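You operate a simulated robot arm through the tools that you are given. There is no shell and no other tool. Be economical: measure what you need, move in short steps, check, and stop when the job is done.

Carry out the task below with a simulated two-armed robot. There is one attempt and no reset: what you move stays moved.

JOB
On the narrow walkway over the locker, fold the green cloth in half, so that it is half as long.

The check looks at the end state, three seconds after you hand in, the way a careful person would. Anything else that was tipped, shoved, dropped, spilled or broken makes it a failure. Flat cloth is picked up by pressing the open fingertips on it (5 to 10 N) and closing them slowly along it; thin cloth reads only 2 to 8 mm in the jaws.

ROBOT AND FRAMES
Two 7-joint arms with two-finger parallel grippers on one trunk, on a base that drives. Base frame: it is fixed to the floor where the robot stands at the start and does not move with it; the origin is under the middle of the robot, x ahead of it, y to its left, z up. Units: m, degrees, N and s.
The left shoulder is at the start at [0.07, 0.188, 1.336], the right one opposite. Places, roughly: narrow walkway over the locker [0.5, 0.4, 0.8]. Payload 3.91 kg a hand.
Tool frame (each hand has its own): the origin (TCP) lies between the finger pads and is the grasp point; the fingertips stand 0.03 m ahead of it; z points along the fingers, y is the line along which they close. Largest opening 0.11 m; finger width 0.02, thickness 0.01; the body of the gripper, 0.048 by 0.112 m, starts 0.055 m behind the TCP.
Orientation is told as [roll, pitch, yaw] about the base's x, y, z axes, in that order, counted from this pose: with the fingers straight down and closing along the base's y, the tool's x points along the base's -x, its y along +y and its z along -z.

CONTROLS
- The arms move only by the tool servo_tool. It takes "left_deltas", "right_deltas" or both (then of equal length, played together; a hand with none holds still); each is a list of rows, each a list of 7 numbers: the shift along the tool's x, y, z in units of 40 mm (1.0 is 40 mm), then the turn, a rotation vector about the tool's x, y, z in units of 5 degrees (1.0 is 5 degrees), then the gripper command, from -1 (fully open) to 1 (shut), values between in proportion. In form: [[dx, dy, dz, ax, ay, az, hand], ...]. A call has 1 to 20 rows; each row shifts and turns the commanded pose from where the row before left it, along the tool's axes as they then stand. A call with a number of a shift or a turn outside -1 to 1 is refused whole. Rows are played at 5 a second. More than 0.05 m and 8.6 degrees between two rows, or a gripper value outside its range, and nothing of the call is played. Where a pose cannot be reached the arm comes as near as it can. A force on the tool above 40 N (or 10 N above the force at the start of the call, whichever is more), or a blocked arm, ends the call early, and 0.2 s more pass. The fingers move at their own pace (about 0.072 m/s each) and stop on an object; they squeeze with about 41 N. The grip force told is the motor's: it shows also when the fingers shut on nothing. Time passes only in rows, and 0.2 s behind the last, so rows that do not move let the fingers close. It gives the time, the measured TCP pose, the force on the tool (base axes), the opening and the grip force at its end, in the units of the frame above (readings bear some noise), and new pictures: "show" is both (left out), scene, wrist or none (wrist: the cameras of the hands that moved).
- Cameras (640 x 400 px; columns grow to the right, rows downward): "scene" is now at [0.1145, -0.0292, 1.5427]; the picture's right is [-0.44, -0.90, 0.00], its down [-0.73, 0.36, -0.58] and it looks along [0.52, -0.25, -0.82] (base axes); focal length 295 px, centre (320, 200). "left" rides on the left gripper at [0.073, -0.017, -0.103] in its tool frame; the picture's right is [0.23, 0.97, 0.00], its down [-0.76, 0.18, -0.62] and it looks along [-0.61, 0.14, 0.78] (tool axes); focal length 222 px, centre (320, 200). "right" rides on the right gripper at [0.072, 0.017, -0.103] in its tool frame; the picture's right is [-0.23, 0.97, 0.00], its down [-0.76, -0.18, -0.62] and it looks along [-0.61, -0.14, 0.78] (tool axes); focal length 222 px, centre (320, 200). There is no depth. A picture from a camera that has moved, and an enlarged one, comes with that camera's place and axes in the base frame and with its lens. The place of the scene camera against the robot may be out by one fixed shift of up to 0.012 m in any direction.
- raise_lower(by): slides the trunk up (or, below 0, down) by that many m; the arms and the scene camera ride with it, the base frame stays. It gives what a move gives, with no picture.
- drive_base(legs): drives the robot by 1 to 6 legs, each [ahead, turn to the left] in m and degrees, along the robot's own axes; the way and the turn of a leg run together, so that a leg with both is an arc; at most 1.5 m and 180 degrees a leg. The arms and the cameras ride along, it lands a little off, and it stops where it bumps. It gives what a move gives, and a new picture of the scene camera.
- aim_head(pan, tilt): turns the head with the scene camera to pan (to the left, within 86 degrees either way) and tilt (down, from -29 to 69), counted from straight ahead of the robot. It gives what a move gives, and a new picture of the scene camera.
- zoom(camera, box): a new picture of the part [left, top, right, bottom] of that camera's present view, enlarged. It takes no simulated time.
- hand_in(): hands the job in; it is judged then, once.

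Go step by step. Nothing tells you exact positions but the pictures and the camera data: compare them with the known pose of the tool, close in by small moves and look again before you grip or let go. The budget is 120 turns and 260 pictures, counting those below and the enlarged ones. Unless the task says otherwise, let go and move clear before handing in.

The tools are called after "Request:" by a JSON object that holds its "api" and its "payload". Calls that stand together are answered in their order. servo_tool: Moves the arms, as the interface text tells. Its arguments: {"type":"object","properties":{"left_deltas":{"type":"array"},"right_deltas":{"type":"array"},"show":{"type":"string","enum":["both","scene","wrist","none"]}},"required":[]} The other tools are called the same way: raise_lower (by) slides the trunk up or down; drive_base (legs) drives the base; aim_head (pan, tilt) turns the head that bears the scene camera; zoom (camera, box) takes an enlarged picture of a part of a camera's view; hand_in () hands the job in.

At the start:

```text
time: 0.0
left_position: [0.6024, 0.1814, 0.9469]
left_orientation: [-0.9, -4.5, 2.2]
left_contact_force: [89.2, -204.3, -260.2]
left_width: 0.11
left_grip_force: 0.2
right_position: [0.5313, -0.1882, 0.9771]
right_orientation: [0.0, 0.0, 0.0]
right_contact_force: [-0.7, -0.1, 0.0]
right_width: 0.1104
right_grip_force: 0.0
trunk travel left (down, up): [-0.846, 0.094]
robot x, y, heading: [0.0003, 0.003, 0.1]
head pan, tilt: [-26.0, 54.8]
```

scene: 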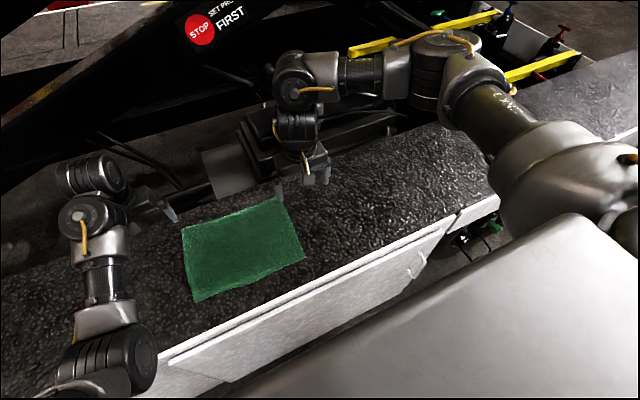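
right: 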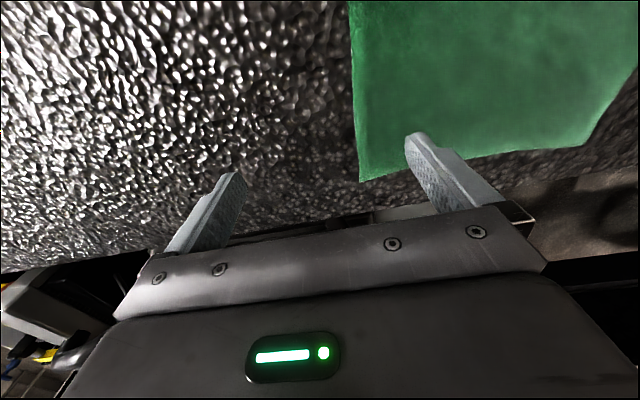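
left: 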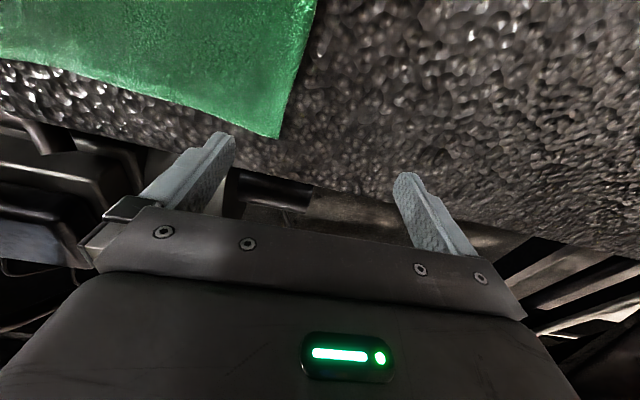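

The green cloth lies with its long side along y (about x 0.46–0.70, y −0.15–0.16). The left arm reports a large force, so I look closer before moving anything.

Request:
{"api": "zoom", "payload": {"camera": "scene", "box": [0, 100, 320, 300]}}

Request:
{"api": "aim_head", "payload": {"pan": 15, "tilt": 45}}

```text
2.00 times, centred on (160, 200) of scene
camera zoom: at [0.1145, -0.0292, 1.5427], right [-0.44, -0.9, 0.0], down [-0.73, 0.36, -0.58], along [0.52, -0.25, -0.82], focal length 589 px, centre (640, 200)
```

zoom: 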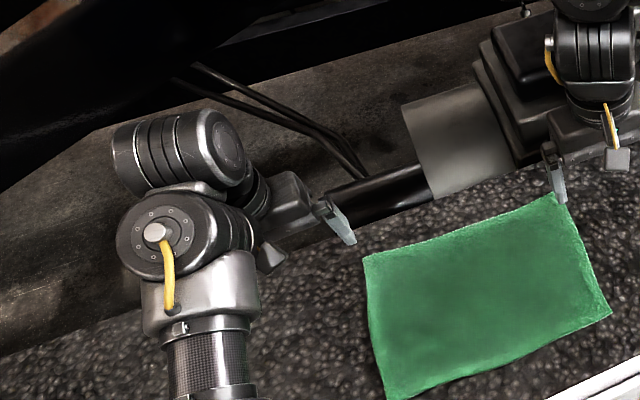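

```text
time: 1.1
left_position: [0.6052, 0.1817, 0.9475]
left_orientation: [-1.2, -5.4, 3.0]
left_contact_force: [42.0, -98.5, -116.8]
left_width: 0.1099
left_grip_force: 0.2
right_position: [0.5301, -0.1884, 0.9781]
right_orientation: [0.0, 0.0, 0.0]
right_contact_force: [-0.2, 0.4, -0.2]
right_width: 0.11
right_grip_force: 0.0
trunk travel left (down, up): [-0.846, 0.094]
robot x, y, heading: [-0.0047, 0.0018, -0.3]
head pan, tilt: [15.0, 45.0]
camera scene: at [0.1281, 0.0235, 1.5558], right [0.26, -0.97, 0.0], down [-0.68, -0.18, -0.71], along [0.68, 0.18, -0.71], focal length 295 px, centre (320, 200)
```

scene: 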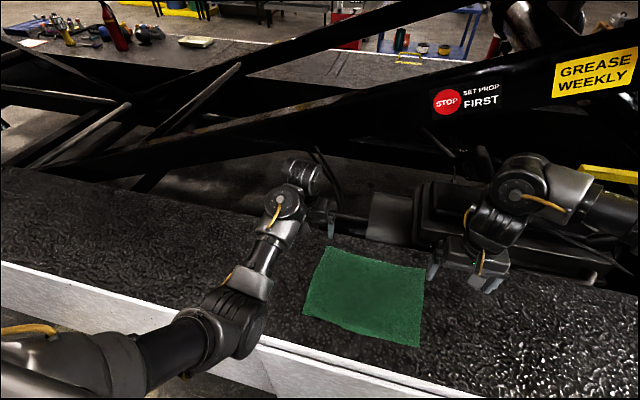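

The left wrist is pressed against something of the scissor frame behind the walkway. I zoom in to see where.

Request:
{"api": "zoom", "payload": {"camera": "scene", "box": [220, 120, 400, 260]}}

Request:
{"api": "zoom", "payload": {"camera": "left", "box": [0, 0, 640, 400]}}

```text
2.86 times, centred on (310, 190) of scene
camera zoom: at [0.1281, 0.0235, 1.5558], right [0.26, -0.97, 0.0], down [-0.68, -0.18, -0.71], along [0.68, 0.18, -0.71], focal length 842 px, centre (349, 229)
```

zoom: 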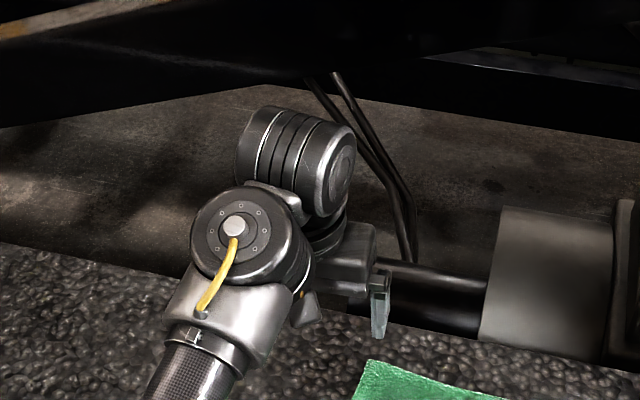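

```text
1.00 times, centred on (320, 200) of left
camera zoom: at [0.5246, 0.1618, 1.0431], right [-0.28, 0.96, -0.04], down [0.69, 0.23, 0.69], along [0.67, 0.16, -0.72], focal length 222 px, centre (320, 200)
```

zoom: 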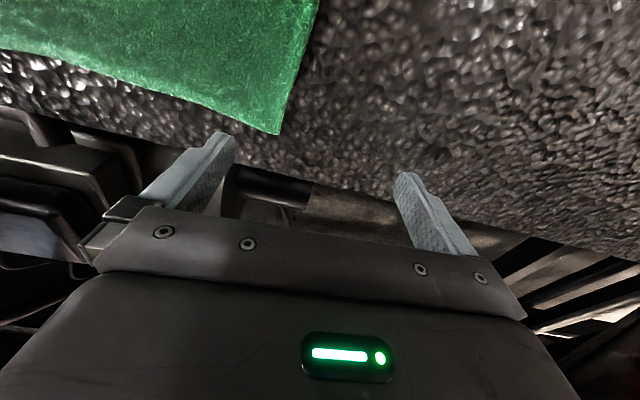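

The wrist seems to be pushed down and to the right; I back the left hand off toward the robot (tool +x) and slightly down, in small steps.

Request:
{"api": "servo_tool", "payload": {"left_deltas": [[0.5, 0, 0.2, 0, 0, 0, -1], [0.5, 0, 0.2, 0, 0, 0, -1], [0, 0, 0, 0, 0, 0, -1]], "show": "scene"}}

```text
time: 1.4
left_position: [0.5993, 0.1796, 0.9431]
left_orientation: [-1.4, -6.0, 3.4]
left_contact_force: [33.5, -53.3, -60.3]
left_width: 0.1098
left_grip_force: 0.1
right_position: [0.531, -0.1888, 0.9778]
right_orientation: [0.1, 0.0, 0.0]
right_contact_force: [0.2, 0.5, -1.0]
right_width: 0.11
right_grip_force: 0.1
trunk travel left (down, up): [-0.846, 0.094]
robot x, y, heading: [-0.0029, -0.0001, -0.2]
head pan, tilt: [15.0, 45.0]
stopped in row 1 (left hand): the force on the tool passed its limit (the readings are from after the stop); the commanded pose is now the measured one
camera scene: at [0.1273, 0.0238, 1.5559], right [0.26, -0.97, 0.0], down [-0.68, -0.18, -0.71], along [0.68, 0.18, -0.71], focal length 295 px, centre (320, 200)
```

scene: 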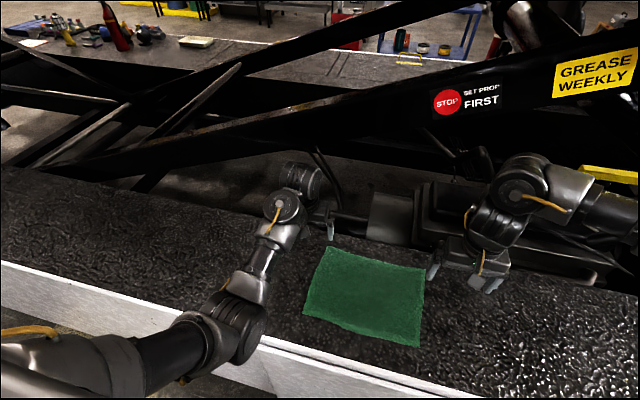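

The force is falling as it backs off; I keep going the same way.

Request:
{"api": "servo_tool", "payload": {"left_deltas": [[0.5, 0, 0.2, 0, 0, 0, -1], [0.5, 0, 0.2, 0, 0, 0, -1], [0, 0, 0, 0, 0, 0, -1]], "show": "none"}}

```text
time: 1.7
left_position: [0.5977, 0.18, 0.9428]
left_orientation: [-1.6, -6.2, 3.5]
left_contact_force: [12.1, -18.3, -20.1]
left_width: 0.11
left_grip_force: 0.0
right_position: [0.5306, -0.1886, 0.9764]
right_orientation: [0.2, 0.0, -0.1]
right_contact_force: [0.2, -1.0, 0.4]
right_width: 0.1099
right_grip_force: 0.1
trunk travel left (down, up): [-0.846, 0.094]
robot x, y, heading: [-0.003, -0.0029, 0.0]
head pan, tilt: [15.0, 45.0]
stopped in row 1 (left hand): the force on the tool passed its limit (the readings are from after the stop); the commanded pose is now the measured one
```

Request:
{"api": "servo_tool", "payload": {"left_deltas": [[0.5, 0, 0.2, 0, 0, 0, -1], [0.5, 0, 0.2, 0, 0, 0, -1], [0, 0, 0, 0, 0, 0, -1]], "show": "none"}}

```text
time: 2.0
left_position: [0.5916, 0.179, 0.9391]
left_orientation: [-1.5, -6.5, 3.5]
left_contact_force: [6.3, -9.7, -11.2]
left_width: 0.1101
left_grip_force: 0.1
right_position: [0.5304, -0.1875, 0.978]
right_orientation: [0.1, -0.1, 0.0]
right_contact_force: [0.2, -0.3, -0.1]
right_width: 0.1097
right_grip_force: 0.0
trunk travel left (down, up): [-0.846, 0.094]
robot x, y, heading: [0.0015, -0.0033, -0.1]
head pan, tilt: [15.0, 45.0]
stopped in row 1 (left hand): the force on the tool passed its limit (the readings are from after the stop); the commanded pose is now the measured one
```

Request:
{"api": "servo_tool", "payload": {"left_deltas": [[0.3, 0, 0.3, 0, 0, 0, -1], [0.3, 0, 0.3, 0, 0, 0, -1], [0.3, 0, 0.3, 0, 0, 0, -1], [0, 0, 0, 0, 0, 0, -1]], "show": "both"}}

```text
time: 3.0
left_position: [0.5603, 0.1758, 0.9]
left_orientation: [-1.5, -6.4, 3.4]
left_contact_force: [-0.3, -0.1, 0.4]
left_width: 0.1099
left_grip_force: 0.1
right_position: [0.5313, -0.1897, 0.9769]
right_orientation: [0.0, 0.0, -0.1]
right_contact_force: [-0.2, 1.1, -0.1]
right_width: 0.11
right_grip_force: 0.0
trunk travel left (down, up): [-0.846, 0.094]
robot x, y, heading: [-0.0037, -0.0002, 0.3]
head pan, tilt: [15.0, 45.0]
camera scene: at [0.1281, 0.0235, 1.5558], right [0.26, -0.97, 0.0], down [-0.68, -0.18, -0.71], along [0.68, 0.18, -0.71], focal length 295 px, centre (320, 200)
camera left: at [0.4777, 0.1563, 0.9947], right [-0.28, 0.96, -0.05], down [0.68, 0.23, 0.7], along [0.68, 0.16, -0.71], focal length 222 px, centre (320, 200)
```

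scene: 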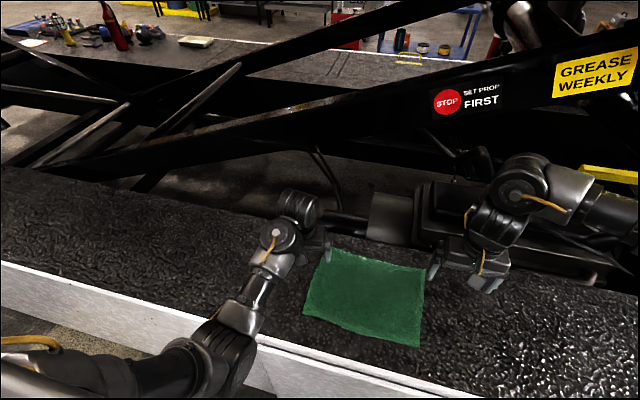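
left: 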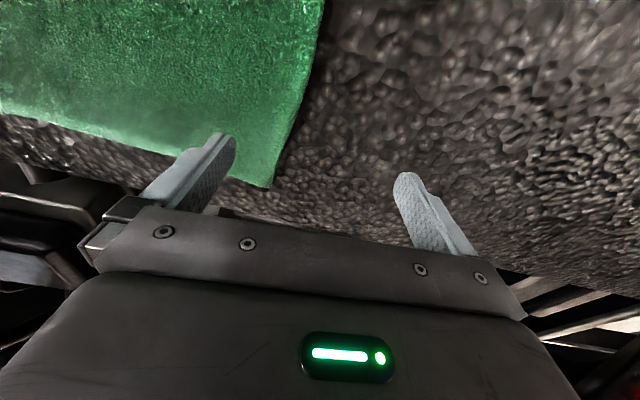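

Left arm is free now; a scissor beam overhangs the far side (face near x≈0.7, bottom z≈1.1–1.3), so far-side work needs a forward-tilted tool. Plan: right hand takes the far-right corner, left hand the near-right one, and both carry the right edge over to the left edge. First I pull the left hand back and tilt the right one by 30°.

Request:
{"api": "servo_tool", "payload": {"left_deltas": [[0.6, 0, -0.2, 0, 0.5, 0, -1], [0.6, 0, -0.2, 0, 0.5, 0, -1], [0.6, 0, -0.2, 0, 0.3, 0, -1], [0.6, 0, -0.2, 0, 0, 0, -1], [0.6, 0, -0.2, 0, 0, 0, -1], [0.5, 0, -0.2, 0, 0, 0, -1]], "right_deltas": [[0, 0, 0, 0, -1, 0, -1], [0, 0, 0, 0, -1, 0, -1], [0, 0, 0, 0, -1, 0, -1], [0, 0, 0, 0, -1, 0, -1], [0, 0, 0, 0, -1, 0, -1], [0, 0, 0, 0, -1, 0, -1]]}}

Request:
{"api": "aim_head", "payload": {"pan": 0, "tilt": 50}}

```text
time: 3.4
left_position: [0.5386, 0.1731, 0.9066]
left_orientation: [-1.7, -4.9, 3.8]
left_contact_force: [3.3, -14.8, -7.2]
left_width: 0.1101
left_grip_force: 0.0
right_position: [0.5294, -0.1881, 0.9779]
right_orientation: [0.1, -4.8, 0.0]
right_contact_force: [0.0, -0.3, 0.8]
right_width: 0.1098
right_grip_force: 0.0
trunk travel left (down, up): [-0.846, 0.094]
robot x, y, heading: [-0.0024, 0.0046, 0.2]
head pan, tilt: [15.0, 45.0]
stopped in row 2 (left hand): the force on the tool passed its limit (the readings are from after the stop); the commanded pose is now the measured one
camera scene: at [0.126, 0.0228, 1.5561], right [0.26, -0.97, 0.0], down [-0.68, -0.18, -0.71], along [0.68, 0.18, -0.71], focal length 295 px, centre (320, 200)
camera right: at [0.4471, -0.1725, 1.0741], right [0.23, 0.97, 0.02], down [0.71, -0.18, 0.68], along [0.67, -0.14, -0.73], focal length 222 px, centre (320, 200)
camera left: at [0.4588, 0.1539, 1.004], right [-0.29, 0.96, -0.05], down [0.69, 0.24, 0.68], along [0.66, 0.16, -0.73], focal length 222 px, centre (320, 200)
```

scene: 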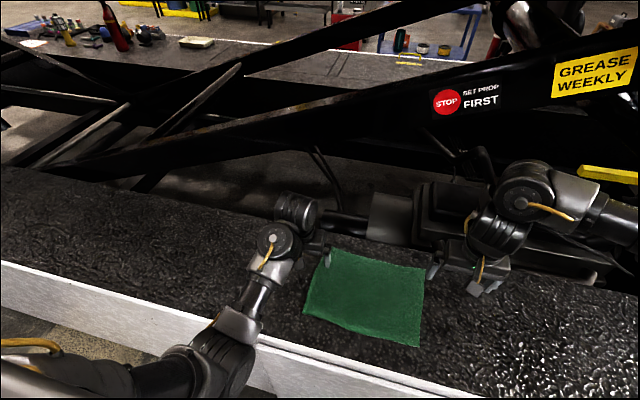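
right: 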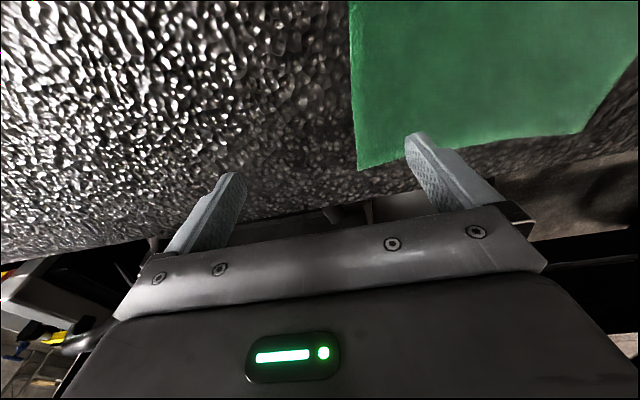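
left: 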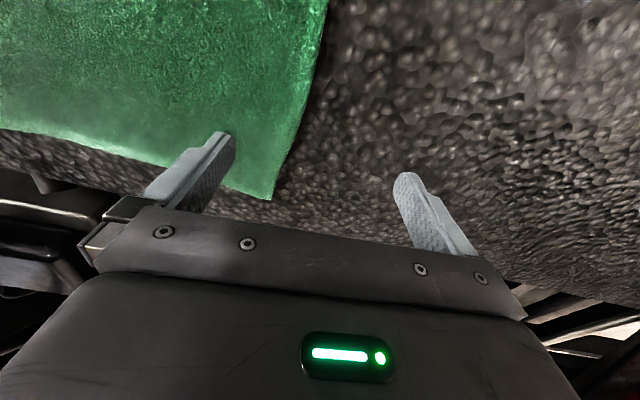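

```text
time: 4.2
left_position: [0.5395, 0.1742, 0.9054]
left_orientation: [-1.7, -4.8, 3.7]
left_contact_force: [7.3, -21.9, -18.1]
left_width: 0.1095
left_grip_force: 0.1
right_position: [0.5314, -0.1886, 0.9769]
right_orientation: [0.0, -4.8, 0.0]
right_contact_force: [0.1, -0.2, 0.1]
right_width: 0.1101
right_grip_force: 0.0
trunk travel left (down, up): [-0.846, 0.094]
robot x, y, heading: [-0.0035, 0.0014, -0.1]
head pan, tilt: [0.0, 50.0]
camera scene: at [0.127, 0.0028, 1.5489], right [0.0, -1.0, 0.0], down [-0.77, 0.0, -0.64], along [0.64, 0.0, -0.77], focal length 295 px, centre (320, 200)
```

scene: 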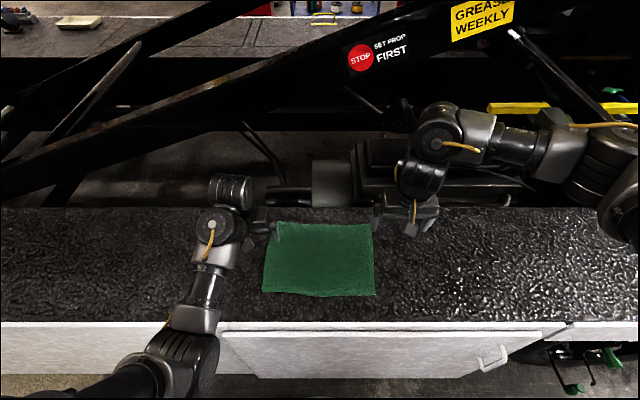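

The left arm still reads contact when moving up/back, so the contact may be at its elbow. I look there.

Request:
{"api": "aim_head", "payload": {"pan": 55, "tilt": 60}}

```text
time: 5.5
left_position: [0.5407, 0.1737, 0.9068]
left_orientation: [-1.7, -4.8, 3.6]
left_contact_force: [9.3, -22.2, -25.8]
left_width: 0.1098
left_grip_force: 0.1
right_position: [0.5299, -0.1876, 0.9783]
right_orientation: [0.0, -4.7, 0.0]
right_contact_force: [0.0, 0.1, 0.3]
right_width: 0.1101
right_grip_force: 0.0
trunk travel left (down, up): [-0.846, 0.094]
robot x, y, heading: [0.0019, -0.0028, 0.1]
head pan, tilt: [55.0, 60.0]
camera scene: at [0.0878, 0.0571, 1.5364], right [0.82, -0.57, 0.0], down [-0.5, -0.71, -0.5], along [0.29, 0.41, -0.87], focal length 295 px, centre (320, 200)
```

scene: 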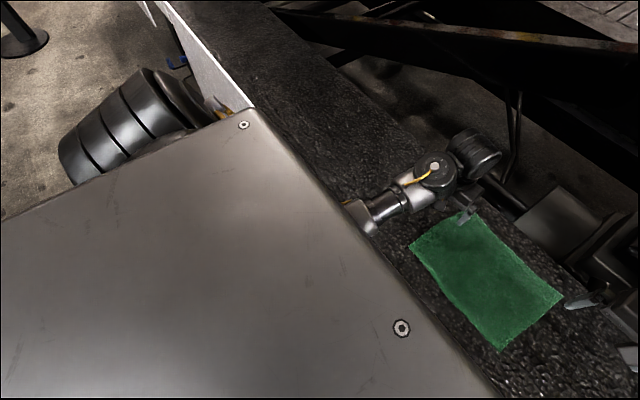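

Request:
{"api": "aim_head", "payload": {"pan": 25, "tilt": 66}}

```text
time: 6.4
left_position: [0.54, 0.1753, 0.9064]
left_orientation: [-1.6, -4.8, 3.6]
left_contact_force: [8.9, -24.3, -25.5]
left_width: 0.1099
left_grip_force: 0.0
right_position: [0.5317, -0.1878, 0.9772]
right_orientation: [0.1, -4.7, -0.1]
right_contact_force: [-0.7, -0.8, -0.2]
right_width: 0.11
right_grip_force: 0.0
trunk travel left (down, up): [-0.846, 0.094]
robot x, y, heading: [-0.0013, 0.0001, -0.1]
head pan, tilt: [25.0, 66.0]
camera scene: at [0.1033, 0.0278, 1.5298], right [0.42, -0.91, 0.0], down [-0.83, -0.39, -0.41], along [0.37, 0.17, -0.91], focal length 295 px, centre (320, 200)
```

scene: 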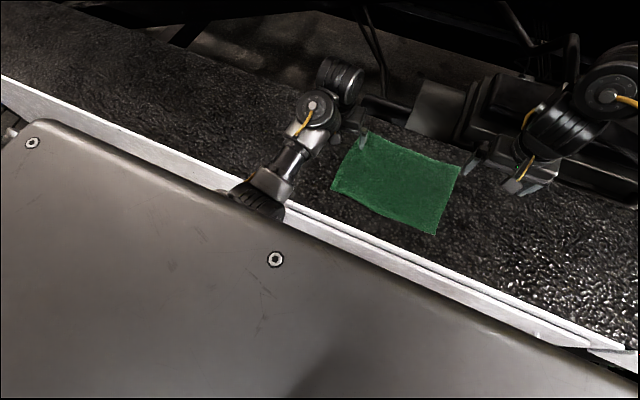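

The elbow hides under the shoulder plate; the reaction pushes the hand right/down, so I move that way, which is also toward its task place.

Request:
{"api": "servo_tool", "payload": {"left_deltas": [[0, -0.4, 0.2, 0, 0, 0, -1], [0, -0.5, 0.2, 0, 0, 0, -1], [0, -0.5, 0.2, 0, 0, 0, -1], [0, 0, 0, 0, 0, 0, -1]], "show": "none"}}

```text
time: 7.4
left_position: [0.5445, 0.1158, 0.8838]
left_orientation: [-1.8, -4.7, 3.4]
left_contact_force: [1.0, 0.2, -0.4]
left_width: 0.11
left_grip_force: 0.1
right_position: [0.5311, -0.1876, 0.9773]
right_orientation: [0.0, -4.7, 0.0]
right_contact_force: [0.0, 0.7, 0.9]
right_width: 0.1101
right_grip_force: 0.1
trunk travel left (down, up): [-0.846, 0.094]
robot x, y, heading: [0.0028, 0.0016, 0.2]
head pan, tilt: [25.0, 66.0]
```

Free. Now the right hand tilts 30° forward and moves to above the far-right corner, the left moves right/back.

Request:
{"api": "servo_tool", "payload": {"right_deltas": [[0, 0, 0, 0, -1, 0, -1], [0, 0, 0, 0, -1, 0, -1], [0, 0, 0, 0, -1, 0, -1], [0, 0, 0, 0, -1, 0, -1], [0, 0, 0, 0, -1, 0, -1], [-0.5, 0.2, 0.5, 0, 0, 0, -0.3], [-0.5, 0.2, 0.5, 0, 0, 0, -0.3], [-0.5, 0.2, 0.5, 0, 0, 0, -0.3], [-0.5, 0.2, 0.5, 0, 0, 0, -0.3]]}}

Request:
{"api": "servo_tool", "payload": {"left_deltas": [[0.2, -0.5, 0, 0, 0, 0, -1], [0.2, -0.5, 0, 0, 0, 0, -1], [0.2, -0.5, 0, 0, 0, 0, -1], [0.2, -0.5, 0, 0, 0, 0, -1]], "show": "scene"}}

```text
time: 9.4
left_position: [0.5453, 0.1164, 0.8833]
left_orientation: [-1.7, -4.7, 3.7]
left_contact_force: [0.5, 0.4, -0.6]
left_width: 0.11
left_grip_force: 0.1
right_position: [0.6399, -0.1565, 0.9459]
right_orientation: [-0.1, -29.6, 0.1]
right_contact_force: [-0.2, 0.1, -0.3]
right_width: 0.0711
right_grip_force: 0.1
trunk travel left (down, up): [-0.846, 0.094]
robot x, y, heading: [-0.001, 0.0004, -0.0]
head pan, tilt: [25.0, 66.0]
camera scene: at [0.1046, 0.0284, 1.5297], right [0.42, -0.91, 0.0], down [-0.83, -0.39, -0.41], along [0.37, 0.17, -0.91], focal length 295 px, centre (320, 200)
camera right: at [0.5239, -0.1399, 0.9999], right [0.2, 0.97, 0.11], down [0.35, -0.18, 0.92], along [0.91, -0.14, -0.38], focal length 222 px, centre (320, 200)
```

scene: 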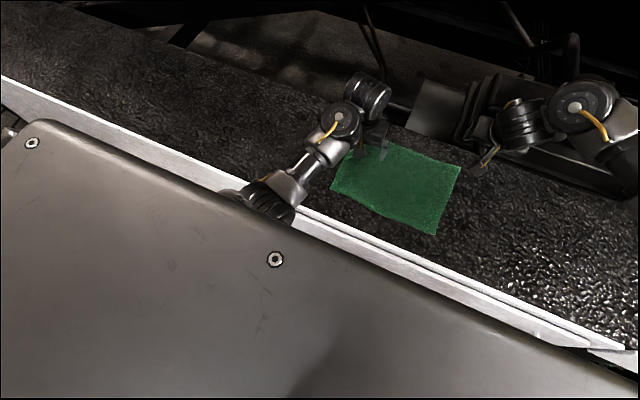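
right: 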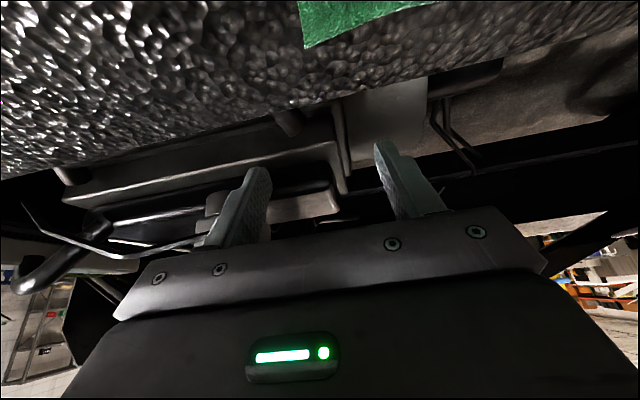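

```text
time: 10.4
left_position: [0.5188, 0.033, 0.8831]
left_orientation: [-1.7, -4.9, 3.7]
left_contact_force: [-0.1, -0.4, -0.1]
left_width: 0.11
left_grip_force: 0.0
right_position: [0.6378, -0.157, 0.9474]
right_orientation: [0.1, -29.7, 0.0]
right_contact_force: [0.9, -0.7, -0.6]
right_width: 0.0714
right_grip_force: 0.1
trunk travel left (down, up): [-0.846, 0.094]
robot x, y, heading: [0.0004, -0.0018, -0.2]
head pan, tilt: [25.0, 66.0]
camera scene: at [0.1032, 0.0267, 1.5298], right [0.42, -0.91, 0.0], down [-0.83, -0.39, -0.41], along [0.37, 0.17, -0.91], focal length 295 px, centre (320, 200)
```

scene: 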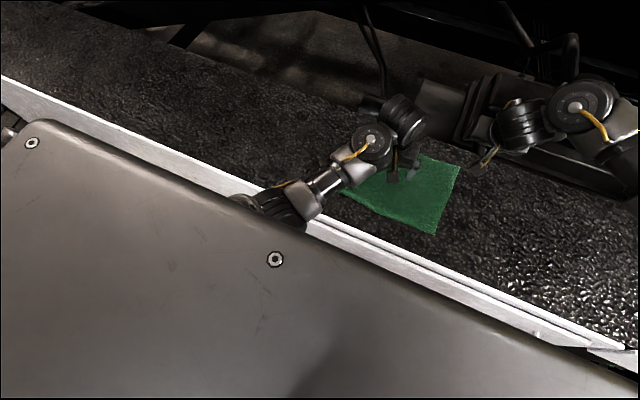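

Both hands are free of contact. I reduce the right tilt to 15° and lower it over the far-right corner region; the left goes above the near-right corner, both with jaws about 36 mm open.

Request:
{"api": "servo_tool", "payload": {"right_deltas": [[0, 0.1, 0.1, 0, 1, 0, 0.35], [0, 0.1, 0.1, 0, 1, 0, 0.35], [0, 0.1, 0.1, 0, 1, 0, 0.35], [0, 0.1, 0.5, 0, 0, 0, 0.35], [0, 0.1, 0.5, 0, 0, 0, 0.35], [0, 0, 0.6, 0, 0, 0, 0.35], [0, 0, 0.6, 0, 0, 0, 0.35], [0, 0, 0, 0, 0, 0, 0.35]], "left_deltas": [[0.2, -0.5, 0, -0.3, 0, 0.4, 0.35], [0.2, -0.5, 0, 0, 0, 0.3, 0.35], [0.2, -0.5, 0, 0, 0, 0, 0.35], [0.1, -0.5, 0, 0, 0, 0, 0.35], [0.1, -0.5, 0, 0, 0, 0, 0.35], [0.1, -0.5, 0, 0, 0, 0, 0.35], [0.1, -0.5, 0, 0, 0, 0, 0.35], [0, -0.4, 0, 0, 0, 0, 0.35]]}}

Request:
{"api": "aim_head", "payload": {"pan": -5, "tilt": 60}}

```text
time: 12.1
left_position: [0.4997, -0.0158, 0.8366]
left_orientation: [8.1, -4.9, 3.0]
left_contact_force: [-3.3, -2.2, 4.0]
left_width: 0.0366
left_grip_force: 1.2
right_position: [0.6645, -0.1358, 0.8514]
right_orientation: [0.0, -14.5, 0.1]
right_contact_force: [0.0, 0.0, -0.1]
right_width: 0.0356
right_grip_force: 0.1
trunk travel left (down, up): [-0.846, 0.094]
robot x, y, heading: [0.0023, -0.0008, -0.0]
head pan, tilt: [25.0, 66.0]
stopped in row 8 (left hand): the arm was blocked; the commanded pose is now the measured one
camera scene: at [0.1018, 0.0271, 1.5299], right [0.42, -0.91, 0.0], down [-0.83, -0.39, -0.41], along [0.37, 0.17, -0.91], focal length 295 px, centre (320, 200)
camera right: at [0.5668, -0.1201, 0.9327], right [0.22, 0.97, 0.06], down [0.58, -0.18, 0.8], along [0.78, -0.14, -0.6], focal length 222 px, centre (320, 200)
camera left: at [0.4206, -0.0524, 0.9302], right [-0.29, 0.95, 0.12], down [0.7, 0.13, 0.7], along [0.65, 0.29, -0.7], focal length 222 px, centre (320, 200)
```

scene: 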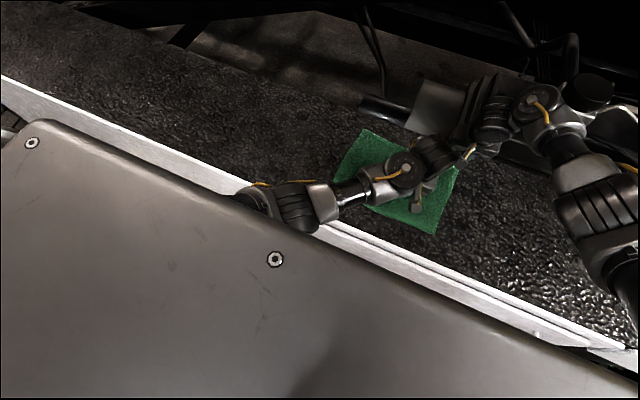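
right: 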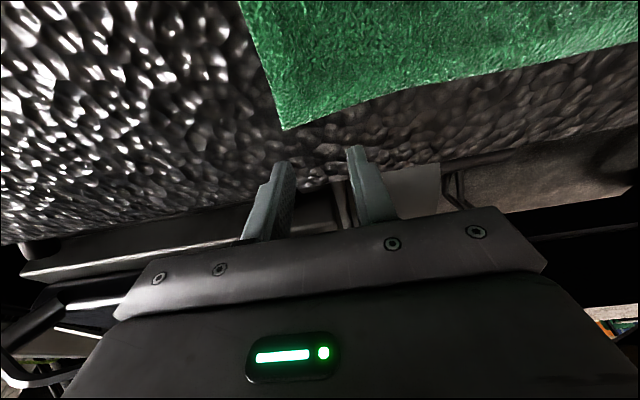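
left: 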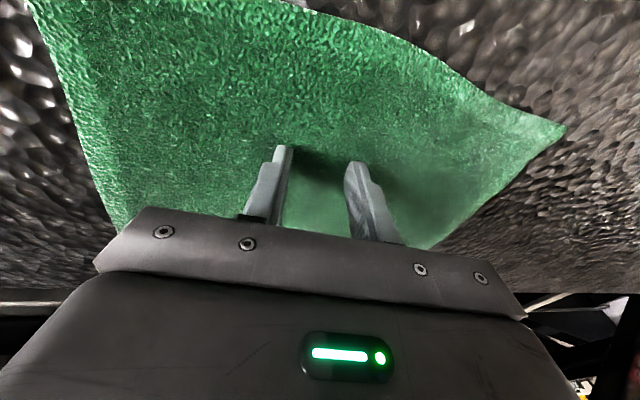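

```text
time: 13.0
left_position: [0.4981, -0.0163, 0.8362]
left_orientation: [8.1, -4.8, 3.2]
left_contact_force: [0.4, -2.0, 9.6]
left_width: 0.0362
left_grip_force: 0.5
right_position: [0.665, -0.1354, 0.852]
right_orientation: [0.0, -14.6, 0.0]
right_contact_force: [-0.5, 0.6, -0.9]
right_width: 0.0361
right_grip_force: 0.0
trunk travel left (down, up): [-0.846, 0.094]
robot x, y, heading: [0.0003, 0.0, 0.1]
head pan, tilt: [-5.0, 60.0]
camera scene: at [0.1148, -0.0035, 1.5365], right [-0.09, -1.0, 0.0], down [-0.86, 0.07, -0.5], along [0.5, -0.04, -0.87], focal length 295 px, centre (320, 200)
```

scene: 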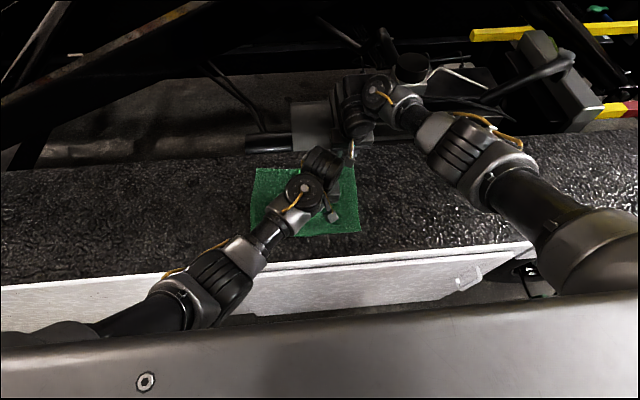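

The surface is nearer z≈0.80 (left tips just touched it at ~0.805), so the cloth spans about x 0.43–0.66, y −0.15–0.145. The left arm hit a joint limit crossing over; I lift it and yaw it 45° so that it follows the forearm, which also suits a diagonal pinch on the near corner.

Request:
{"api": "servo_tool", "payload": {"left_deltas": [[0, 0, -0.5, 0.8, 0, 0, 0.35], [0, 0, -0.5, 0.8, 0, 0, 0.35], [0, 0, -0.5, 0, 0, 1, 0.35], [0, 0, 0, 0, 0, 1, 0.35], [0, 0, 0, 0, 0, 1, 0.35], [0, 0, 0, 0, 0, 1, 0.35], [0, 0, 0, 0, 0, 1, 0.35], [0, 0, 0, 0, 0, 1, 0.35], [0, 0, 0, 0, 0, 1, 0.35], [0, 0, 0, 0, 0, 1, 0.35], [0, 0, 0, 0, 0, 1, 0.35]], "show": "both"}}

```text
time: 15.1
left_position: [0.5045, 0.0059, 0.8864]
left_orientation: [5.2, -3.2, -31.5]
left_contact_force: [3.8, -1.3, -5.5]
left_width: 0.0355
left_grip_force: 0.0
right_position: [0.6661, -0.1363, 0.8505]
right_orientation: [0.0, -14.5, 0.1]
right_contact_force: [-0.8, -0.9, 0.0]
right_width: 0.0358
right_grip_force: 0.1
trunk travel left (down, up): [-0.846, 0.094]
robot x, y, heading: [-0.0018, -0.0011, -0.1]
head pan, tilt: [-5.0, 60.0]
stopped in row 10 (left hand): the force on the tool passed its limit (the readings are from after the stop); the commanded pose is now the measured one
camera scene: at [0.1159, -0.0031, 1.5364], right [-0.09, -1.0, 0.0], down [-0.86, 0.08, -0.5], along [0.5, -0.04, -0.87], focal length 295 px, centre (320, 200)
camera left: at [0.4244, 0.0243, 0.9841], right [0.31, 0.95, 0.07], down [0.68, -0.28, 0.68], along [0.66, -0.16, -0.73], focal length 222 px, centre (320, 200)
```

scene: 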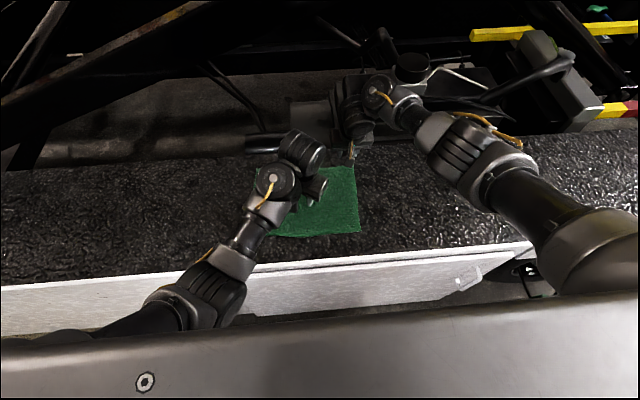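
left: 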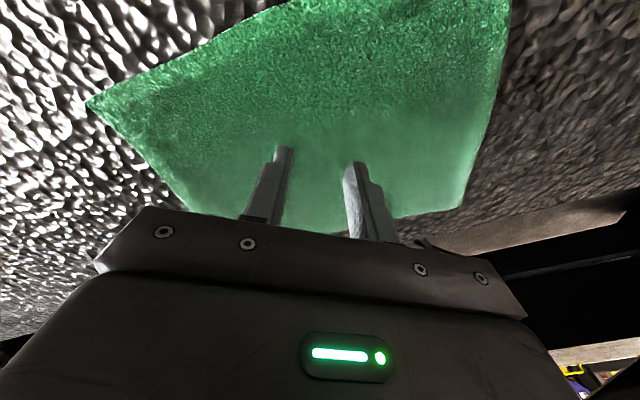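

The left arm contacts when high relative to the trunk. Raising the trunk by 0.09 m makes the work lower relative to the shoulders, so I do that and lower the hands again.

Request:
{"api": "raise_lower", "payload": {"by": 0.09}}

Request:
{"api": "servo_tool", "payload": {"left_deltas": [[0, 0, 0.5, 0, 0, 0, 0.35], [0, 0, 0.5, 0, 0, 0, 0.35], [0, 0, 0.5, 0, 0, 0, 0.35], [0, -0.3, 0.3, 0, 0, 0, 0.35], [0, -0.5, 0.2, 0, 0, 0, 0.35], [0, -0.5, 0, 0, 0, 0, 0.35], [0, -0.5, 0, 0, 0, 0, 0.35]], "show": "scene"}}

```text
time: 16.4
left_position: [0.5043, 0.006, 0.9761]
left_orientation: [5.0, -3.2, -31.6]
left_contact_force: [0.1, -3.9, -8.2]
left_width: 0.0357
left_grip_force: 0.0
right_position: [0.6654, -0.1351, 0.9395]
right_orientation: [0.1, -14.5, 0.1]
right_contact_force: [0.4, -0.3, 0.4]
right_width: 0.036
right_grip_force: 0.0
trunk travel left (down, up): [-0.936, 0.004]
robot x, y, heading: [0.002, 0.0007, -0.3]
head pan, tilt: [-5.0, 60.0]
```

```text
time: 18.0
left_position: [0.4985, -0.0229, 0.8936]
left_orientation: [7.8, -3.6, -30.5]
left_contact_force: [-0.5, 0.3, 0.0]
left_width: 0.0357
left_grip_force: 0.1
right_position: [0.6647, -0.1362, 0.941]
right_orientation: [0.0, -14.6, 0.1]
right_contact_force: [-0.8, -1.1, 0.1]
right_width: 0.0358
right_grip_force: 0.0
trunk travel left (down, up): [-0.936, 0.004]
robot x, y, heading: [-0.0013, -0.0008, 0.1]
head pan, tilt: [-5.0, 60.0]
camera scene: at [0.1158, -0.0036, 1.6264], right [-0.09, -1.0, 0.0], down [-0.86, 0.08, -0.5], along [0.5, -0.04, -0.87], focal length 295 px, centre (320, 200)
```

scene: 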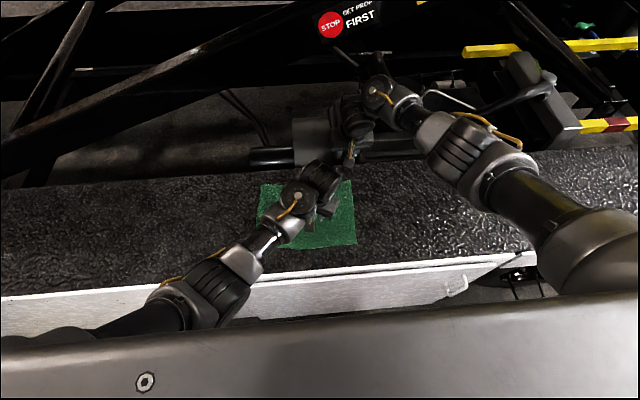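

The left arm's wrist limits it from crossing over; turning the base about 20° right for the grasp would bring the near corner to where the left can work, and turning back would carry the edge left. First I test the end pose at the present heading: left to the near-left, right across to the far-left, in the air.

Request:
{"api": "servo_tool", "payload": {"left_deltas": [[0, 0.5, 0, 1, 0, -1, 0.35], [0, 0.5, 0, 0.5, 0, -1, 0.35], [0, 0.5, 0, 0, 0, -1, 0.35], [0.1, 0.5, 0, 0, 0, -1, 0.35], [0.3, 0.5, 0, 0, 0, -1, 0.35], [0.3, 0.5, 0, 0, 0, -1, 0.35], [0.3, 0.5, 0, 0, 0, 0, 0.35], [0.3, 0.5, 0, 0, 0, 0, 0.35], [0.3, 0.2, 0, 0, 0, 0, 0.35]], "show": "none"}}

Request:
{"api": "servo_tool", "payload": {"right_deltas": [[0, 0.5, 0, 0, -1, 0, 0.35], [0, 0.5, 0, 0, -1, 0, 0.35], [0, 0.5, 0, 0, 0, 0, 0.35], [0, 0.5, 0, 0, 0, 0, 0.35], [0, 0.5, 0, 0, 0, 0, 0.35], [0, 0.5, 0, 0, 0, 0, 0.35], [0, 0.5, 0, 0, 0, 0, 0.35], [0, 0.5, 0, 0, 0, 0, 0.35], [0, 0.5, 0, 0, 0, 0, 0.35], [0, 0.5, 0, 0, 0, 0, 0.35], [0, 0.5, 0, 0, 0, 0, 0.35], [0, 0.5, 0, 0, 0, 0, 0.35], [0, 0.4, 0, 0, 0, 0, 0.35]], "show": "scene"}}

```text
time: 20.0
left_position: [0.4519, 0.112, 0.8806]
left_orientation: [-4.1, -1.9, -1.7]
left_contact_force: [0.9, 0.2, -0.1]
left_width: 0.0359
left_grip_force: 0.1
right_position: [0.6642, -0.136, 0.9417]
right_orientation: [-0.1, -14.6, 0.0]
right_contact_force: [-0.2, -0.3, 0.2]
right_width: 0.0359
right_grip_force: 0.1
trunk travel left (down, up): [-0.936, 0.004]
robot x, y, heading: [0.0013, -0.0009, 0.1]
head pan, tilt: [-5.0, 60.0]
```

```text
time: 22.8
left_position: [0.4511, 0.1151, 0.8811]
left_orientation: [-4.1, -2.1, -1.7]
left_contact_force: [0.8, -0.9, 0.1]
left_width: 0.0358
left_grip_force: 0.1
right_position: [0.673, 0.0549, 0.9363]
right_orientation: [-1.2, -24.6, -0.5]
right_contact_force: [0.2, 0.3, -0.6]
right_width: 0.0357
right_grip_force: 0.1
right hand out of reach, approached as far as the arm can: row 11, 12, 13
trunk travel left (down, up): [-0.936, 0.004]
robot x, y, heading: [-0.0029, -0.0015, -0.0]
head pan, tilt: [-5.0, 60.0]
camera scene: at [0.1155, -0.002, 1.6264], right [-0.09, -1.0, 0.0], down [-0.86, 0.07, -0.5], along [0.5, -0.04, -0.87], focal length 295 px, centre (320, 200)
```

scene: 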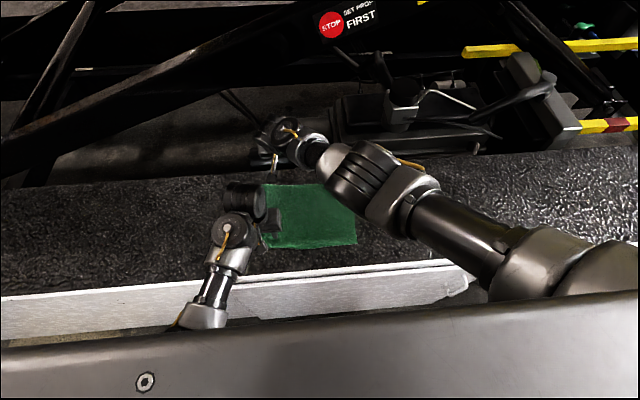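

Right nearly reaches; I test the actual end place (x≈0.635, y≈0.12) by shifting back in x first.

Request:
{"api": "servo_tool", "payload": {"right_deltas": [[0.5, 0.3, -0.2, 0, 0, 0, 0.35], [0.4, 0.4, -0.2, 0, 0, 0, 0.35], [0, 0.4, 0, 0, 0, 0, 0.35], [0, 0.4, 0.3, 0, 0, 0, 0.35], [0, 0, 0.5, 0, 0, 0, 0.35], [0, 0, 0, 0, 0, 0, 0.35]], "show": "scene"}}

```text
time: 24.2
left_position: [0.4513, 0.114, 0.8812]
left_orientation: [-4.1, -1.9, -1.7]
left_contact_force: [-0.2, 0.5, 1.1]
left_width: 0.0358
left_grip_force: 0.1
right_position: [0.6449, 0.0671, 0.925]
right_orientation: [-2.3, -25.1, -1.2]
right_contact_force: [-0.2, 0.6, 1.3]
right_width: 0.0359
right_grip_force: 0.1
right hand out of reach, approached as far as the arm can: row 3, 4, 5
trunk travel left (down, up): [-0.936, 0.004]
robot x, y, heading: [-0.0022, 0.0004, -0.2]
head pan, tilt: [-5.0, 60.0]
camera scene: at [0.1161, -0.0032, 1.6263], right [-0.09, -1.0, 0.0], down [-0.86, 0.08, -0.5], along [0.5, -0.04, -0.87], focal length 295 px, centre (320, 200)
```

scene: 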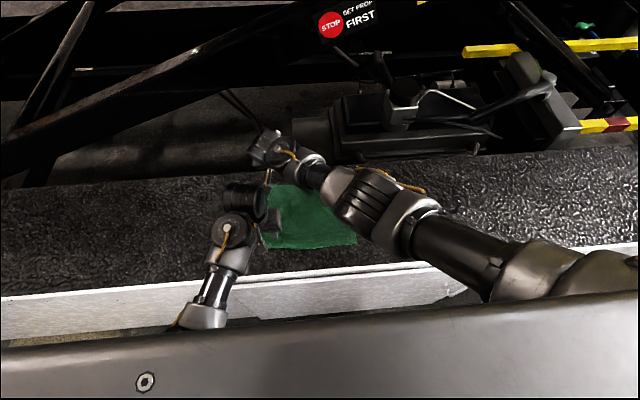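

Each arm can cross the middle by only a few cm, so turning the base (about −16° for the grasp, +8° for the release) suits both. I bring the right hand back and turn right.

Request:
{"api": "servo_tool", "payload": {"right_deltas": [[0, -0.5, 0, 0, 1, 0, 0.35], [0, -0.5, 0, 0, 1, 0, 0.35], [0, -0.5, 0, 0, 0, 0, 0.35], [0, -0.5, 0, 0, 0, 0, 0.35], [0, -0.5, 0, 0, 0, 0, 0.35], [0, -0.5, 0, 0, 0, 0, 0.35], [0, -0.5, 0, 0, 0, 0, 0.35], [0, -0.5, 0, 0, 0, 0, 0.35]], "show": "none"}}

Request:
{"api": "drive_base", "payload": {"legs": [[0, -16]]}}

```text
time: 26.0
left_position: [0.4515, 0.1127, 0.8805]
left_orientation: [-4.1, -2.0, -1.6]
left_contact_force: [-0.4, 0.6, 0.6]
left_width: 0.0359
left_grip_force: 0.1
right_position: [0.6268, -0.0555, 0.9297]
right_orientation: [-0.1, -14.5, 0.1]
right_contact_force: [0.7, 0.3, 0.9]
right_width: 0.0356
right_grip_force: 0.1
trunk travel left (down, up): [-0.936, 0.004]
robot x, y, heading: [0.0002, 0.003, -0.1]
head pan, tilt: [-5.0, 60.0]
```

```text
time: 27.3
left_position: [0.4658, -0.0165, 0.8808]
left_orientation: [-4.0, -2.0, -17.8]
left_contact_force: [0.0, 0.8, 0.2]
left_width: 0.0359
left_grip_force: 0.0
right_position: [0.5873, -0.2269, 0.9303]
right_orientation: [0.0, -14.6, -16.2]
right_contact_force: [-0.2, -0.4, 0.1]
right_width: 0.0357
right_grip_force: 0.1
trunk travel left (down, up): [-0.936, 0.004]
robot x, y, heading: [0.0012, -0.0027, -16.3]
head pan, tilt: [-5.0, 60.0]
camera scene: at [0.1098, -0.0344, 1.6264], right [-0.36, -0.93, 0.0], down [-0.81, 0.31, -0.5], along [0.47, -0.18, -0.87], focal length 295 px, centre (320, 200)
```

scene: 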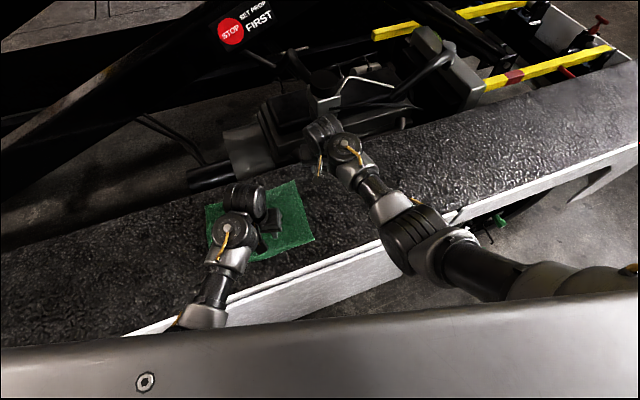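

Turned cleanly. Now the right hand yaws to face the edge and moves over the far-right corner, the left over the near-right corner.

Request:
{"api": "servo_tool", "payload": {"left_deltas": [[-0.2, -0.5, 0, -0.4, 0, 0, 0.35], [-0.2, -0.5, 0, -0.4, 0, 0, 0.35], [-0.2, -0.5, 0, 0, 0, 0, 0.35], [-0.1, -0.5, 0, 0, 0, 0, 0.35], [-0.1, -0.4, 0, 0, 0, 0, 0.35], [0, 0, 0, 0, 0, 0, 0.35]], "show": "wrist"}}

Request:
{"api": "servo_tool", "payload": {"right_deltas": [[0, 0, 0, -0.21, 0, -0.77, 0.35], [0, 0, 0, -0.21, 0, -0.77, 0.35], [0, 0, 0, -0.21, 0, -0.77, 0.35], [0, 0, 0, -0.21, 0, -0.77, 0.35], [-0.2, 0.5, 0.3, 0, 0, 0, 0.35], [-0.2, 0.5, 0.3, 0, 0, 0, 0.35], [-0.2, 0.5, 0.3, 0, 0, 0, 0.35], [0, 0.5, 0.3, 0, 0, 0, 0.35], [0, 0.4, 0.3, 0, 0, 0, 0.35], [0, 0, 0, 0, 0, 0, 0.35]], "show": "both"}}

```text
time: 28.7
left_position: [0.4679, -0.1061, 0.878]
left_orientation: [0.9, -1.8, -17.7]
left_contact_force: [-0.4, 0.8, 0.3]
left_width: 0.0357
left_grip_force: 0.0
right_position: [0.588, -0.226, 0.9301]
right_orientation: [0.0, -14.6, -16.1]
right_contact_force: [0.2, 0.5, 0.3]
right_width: 0.036
right_grip_force: 0.0
trunk travel left (down, up): [-0.936, 0.004]
robot x, y, heading: [0.0017, -0.001, -16.2]
head pan, tilt: [-5.0, 60.0]
camera left: at [0.3905, -0.1018, 0.979], right [0.08, 1.0, 0.01], down [0.76, -0.06, 0.65], along [0.65, -0.04, -0.76], focal length 222 px, centre (320, 200)
```

left: 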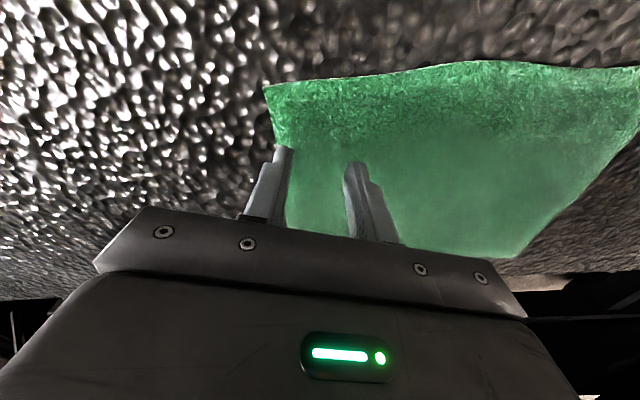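

```text
time: 30.7
left_position: [0.4688, -0.1042, 0.8768]
left_orientation: [1.1, -1.3, -17.4]
left_contact_force: [-0.2, 0.0, -0.5]
left_width: 0.0357
left_grip_force: 0.2
right_position: [0.6277, -0.1574, 0.8909]
right_orientation: [-0.8, -15.7, -1.0]
right_contact_force: [-0.2, 0.1, -1.0]
right_width: 0.0356
right_grip_force: 0.2
right hand out of reach, approached as far as the arm can: row 9
trunk travel left (down, up): [-0.936, 0.004]
robot x, y, heading: [-0.0024, -0.0013, -16.1]
head pan, tilt: [-5.0, 60.0]
stopped in row 9 (left hand): the force on the tool passed its limit (the readings are from after the stop); the commanded pose is now the measured one
camera scene: at [0.1092, -0.0362, 1.6264], right [-0.36, -0.93, 0.0], down [-0.81, 0.31, -0.5], along [0.47, -0.18, -0.87], focal length 295 px, centre (320, 200)
camera right: at [0.5289, -0.1377, 0.9703], right [0.24, 0.97, 0.05], down [0.56, -0.18, 0.81], along [0.79, -0.17, -0.59], focal length 222 px, centre (320, 200)
```

scene: 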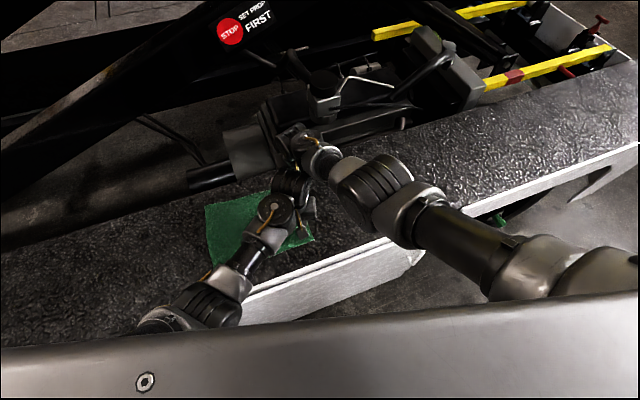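
right: 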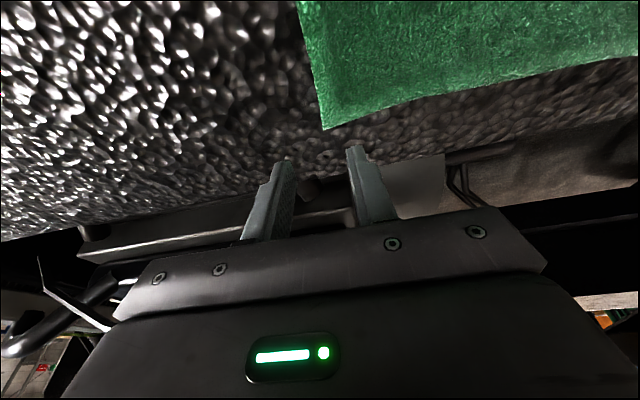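

The two wrists are touching since the right one leans back over the left. I separate them: right hand back to its natural yaw and nearly upright, left hand leaning back toward the robot.

Request:
{"api": "servo_tool", "payload": {"right_deltas": [[0, -0.5, 0, 0, 0, 0, 0.35], [0, -0.3, 0, 0.2, 0.5, 0.75, 0.35], [0, 0, 0, 0.2, 0.5, 0.75, 0.35], [0, 0, 0, 0.2, 0.5, 0.75, 0.35], [0, 0, 0, 0.1, 0.5, 0.75, 0.35]], "show": "none"}}

Request:
{"api": "servo_tool", "payload": {"left_deltas": [[0, 0, 0, 0, -1, 0, 0.35], [0, 0, 0, 0, -1, 0, 0.35], [0, 0, 0, 0, -1, 0, 0.35], [0, 0, 0, 0, -1, 0, 0.35], [0, 0, 0, 0, 0, 0, 0.35]], "show": "scene"}}

```text
time: 31.9
left_position: [0.4697, -0.1042, 0.8772]
left_orientation: [1.2, -1.3, -17.5]
left_contact_force: [0.7, 0.3, 0.5]
left_width: 0.0359
left_grip_force: 0.0
right_position: [0.6065, -0.1828, 0.9016]
right_orientation: [-1.4, -5.9, -16.7]
right_contact_force: [0.0, 0.0, 0.0]
right_width: 0.0359
right_grip_force: 0.0
right hand out of reach, approached as far as the arm can: row 3, 4, 5
trunk travel left (down, up): [-0.936, 0.004]
robot x, y, heading: [0.0003, 0.0, -16.3]
head pan, tilt: [-5.0, 60.0]
```

```text
time: 33.1
left_position: [0.4689, -0.106, 0.8765]
left_orientation: [1.3, -21.4, -18.1]
left_contact_force: [-0.7, 0.7, 0.2]
left_width: 0.0357
left_grip_force: 0.0
right_position: [0.6056, -0.1822, 0.8999]
right_orientation: [-1.4, -5.9, -16.4]
right_contact_force: [0.6, 0.5, 0.3]
right_width: 0.0357
right_grip_force: 0.0
trunk travel left (down, up): [-0.936, 0.004]
robot x, y, heading: [0.0027, 0.0026, -16.0]
head pan, tilt: [-5.0, 60.0]
camera scene: at [0.1096, -0.0357, 1.6264], right [-0.36, -0.93, 0.0], down [-0.81, 0.31, -0.5], along [0.47, -0.18, -0.87], focal length 295 px, centre (320, 200)
```

scene: 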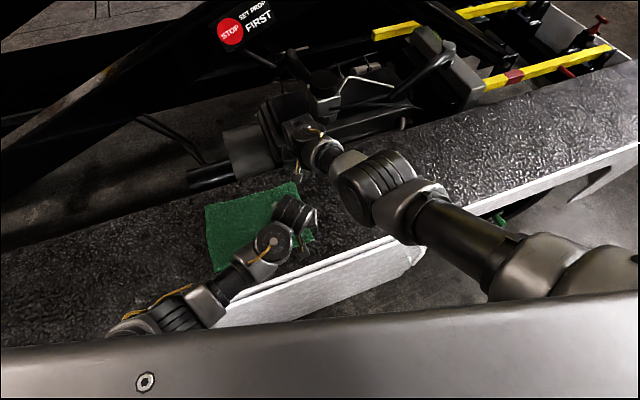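

Left tilts fine with no contact. The right hits its extension limit upright, so I tilt it to about −20° and lower the trunk 0.06 m (after raising the left hand for clearance).

Request:
{"api": "servo_tool", "payload": {"left_deltas": [[0.15, 0, -0.4, 0, 0, 0, 0.35], [0.15, 0, -0.4, 0, 0, 0, 0.35], [0.15, 0, -0.4, 0, 0, 0, 0.35], [0, 0, 0, 0, 0, 0, 0.35]], "right_deltas": [[0, 0, 0, 0.3, -1, 0, 0.35], [0, 0, 0, 0, -1, 0, 0.35], [0, 0, 0, 0, -1, 0, 0.35], [0, 0, 0, 0, 0, 0, 0.35]], "show": "none"}}

Request:
{"api": "raise_lower", "payload": {"by": -0.05}}

```text
time: 34.1
left_position: [0.4376, -0.095, 0.9166]
left_orientation: [1.2, -21.3, -17.9]
left_contact_force: [0.5, 0.1, 0.0]
left_width: 0.0358
left_grip_force: 0.0
right_position: [0.6142, -0.194, 0.9071]
right_orientation: [-3.7, -21.8, -16.0]
right_contact_force: [0.3, -0.4, -0.5]
right_width: 0.0358
right_grip_force: 0.0
trunk travel left (down, up): [-0.936, 0.004]
robot x, y, heading: [0.0003, -0.0019, -16.0]
head pan, tilt: [-5.0, 60.0]
```

```text
time: 35.0
left_position: [0.4365, -0.0958, 0.8662]
left_orientation: [1.2, -21.2, -18.0]
left_contact_force: [0.6, -0.4, -0.2]
left_width: 0.0357
left_grip_force: 0.1
right_position: [0.6103, -0.1955, 0.8529]
right_orientation: [-3.9, -21.5, -15.7]
right_contact_force: [-0.2, -0.5, 0.2]
right_width: 0.0358
right_grip_force: 0.0
trunk travel left (down, up): [-0.886, 0.054]
robot x, y, heading: [-0.0032, -0.002, -16.0]
head pan, tilt: [-5.0, 60.0]
```

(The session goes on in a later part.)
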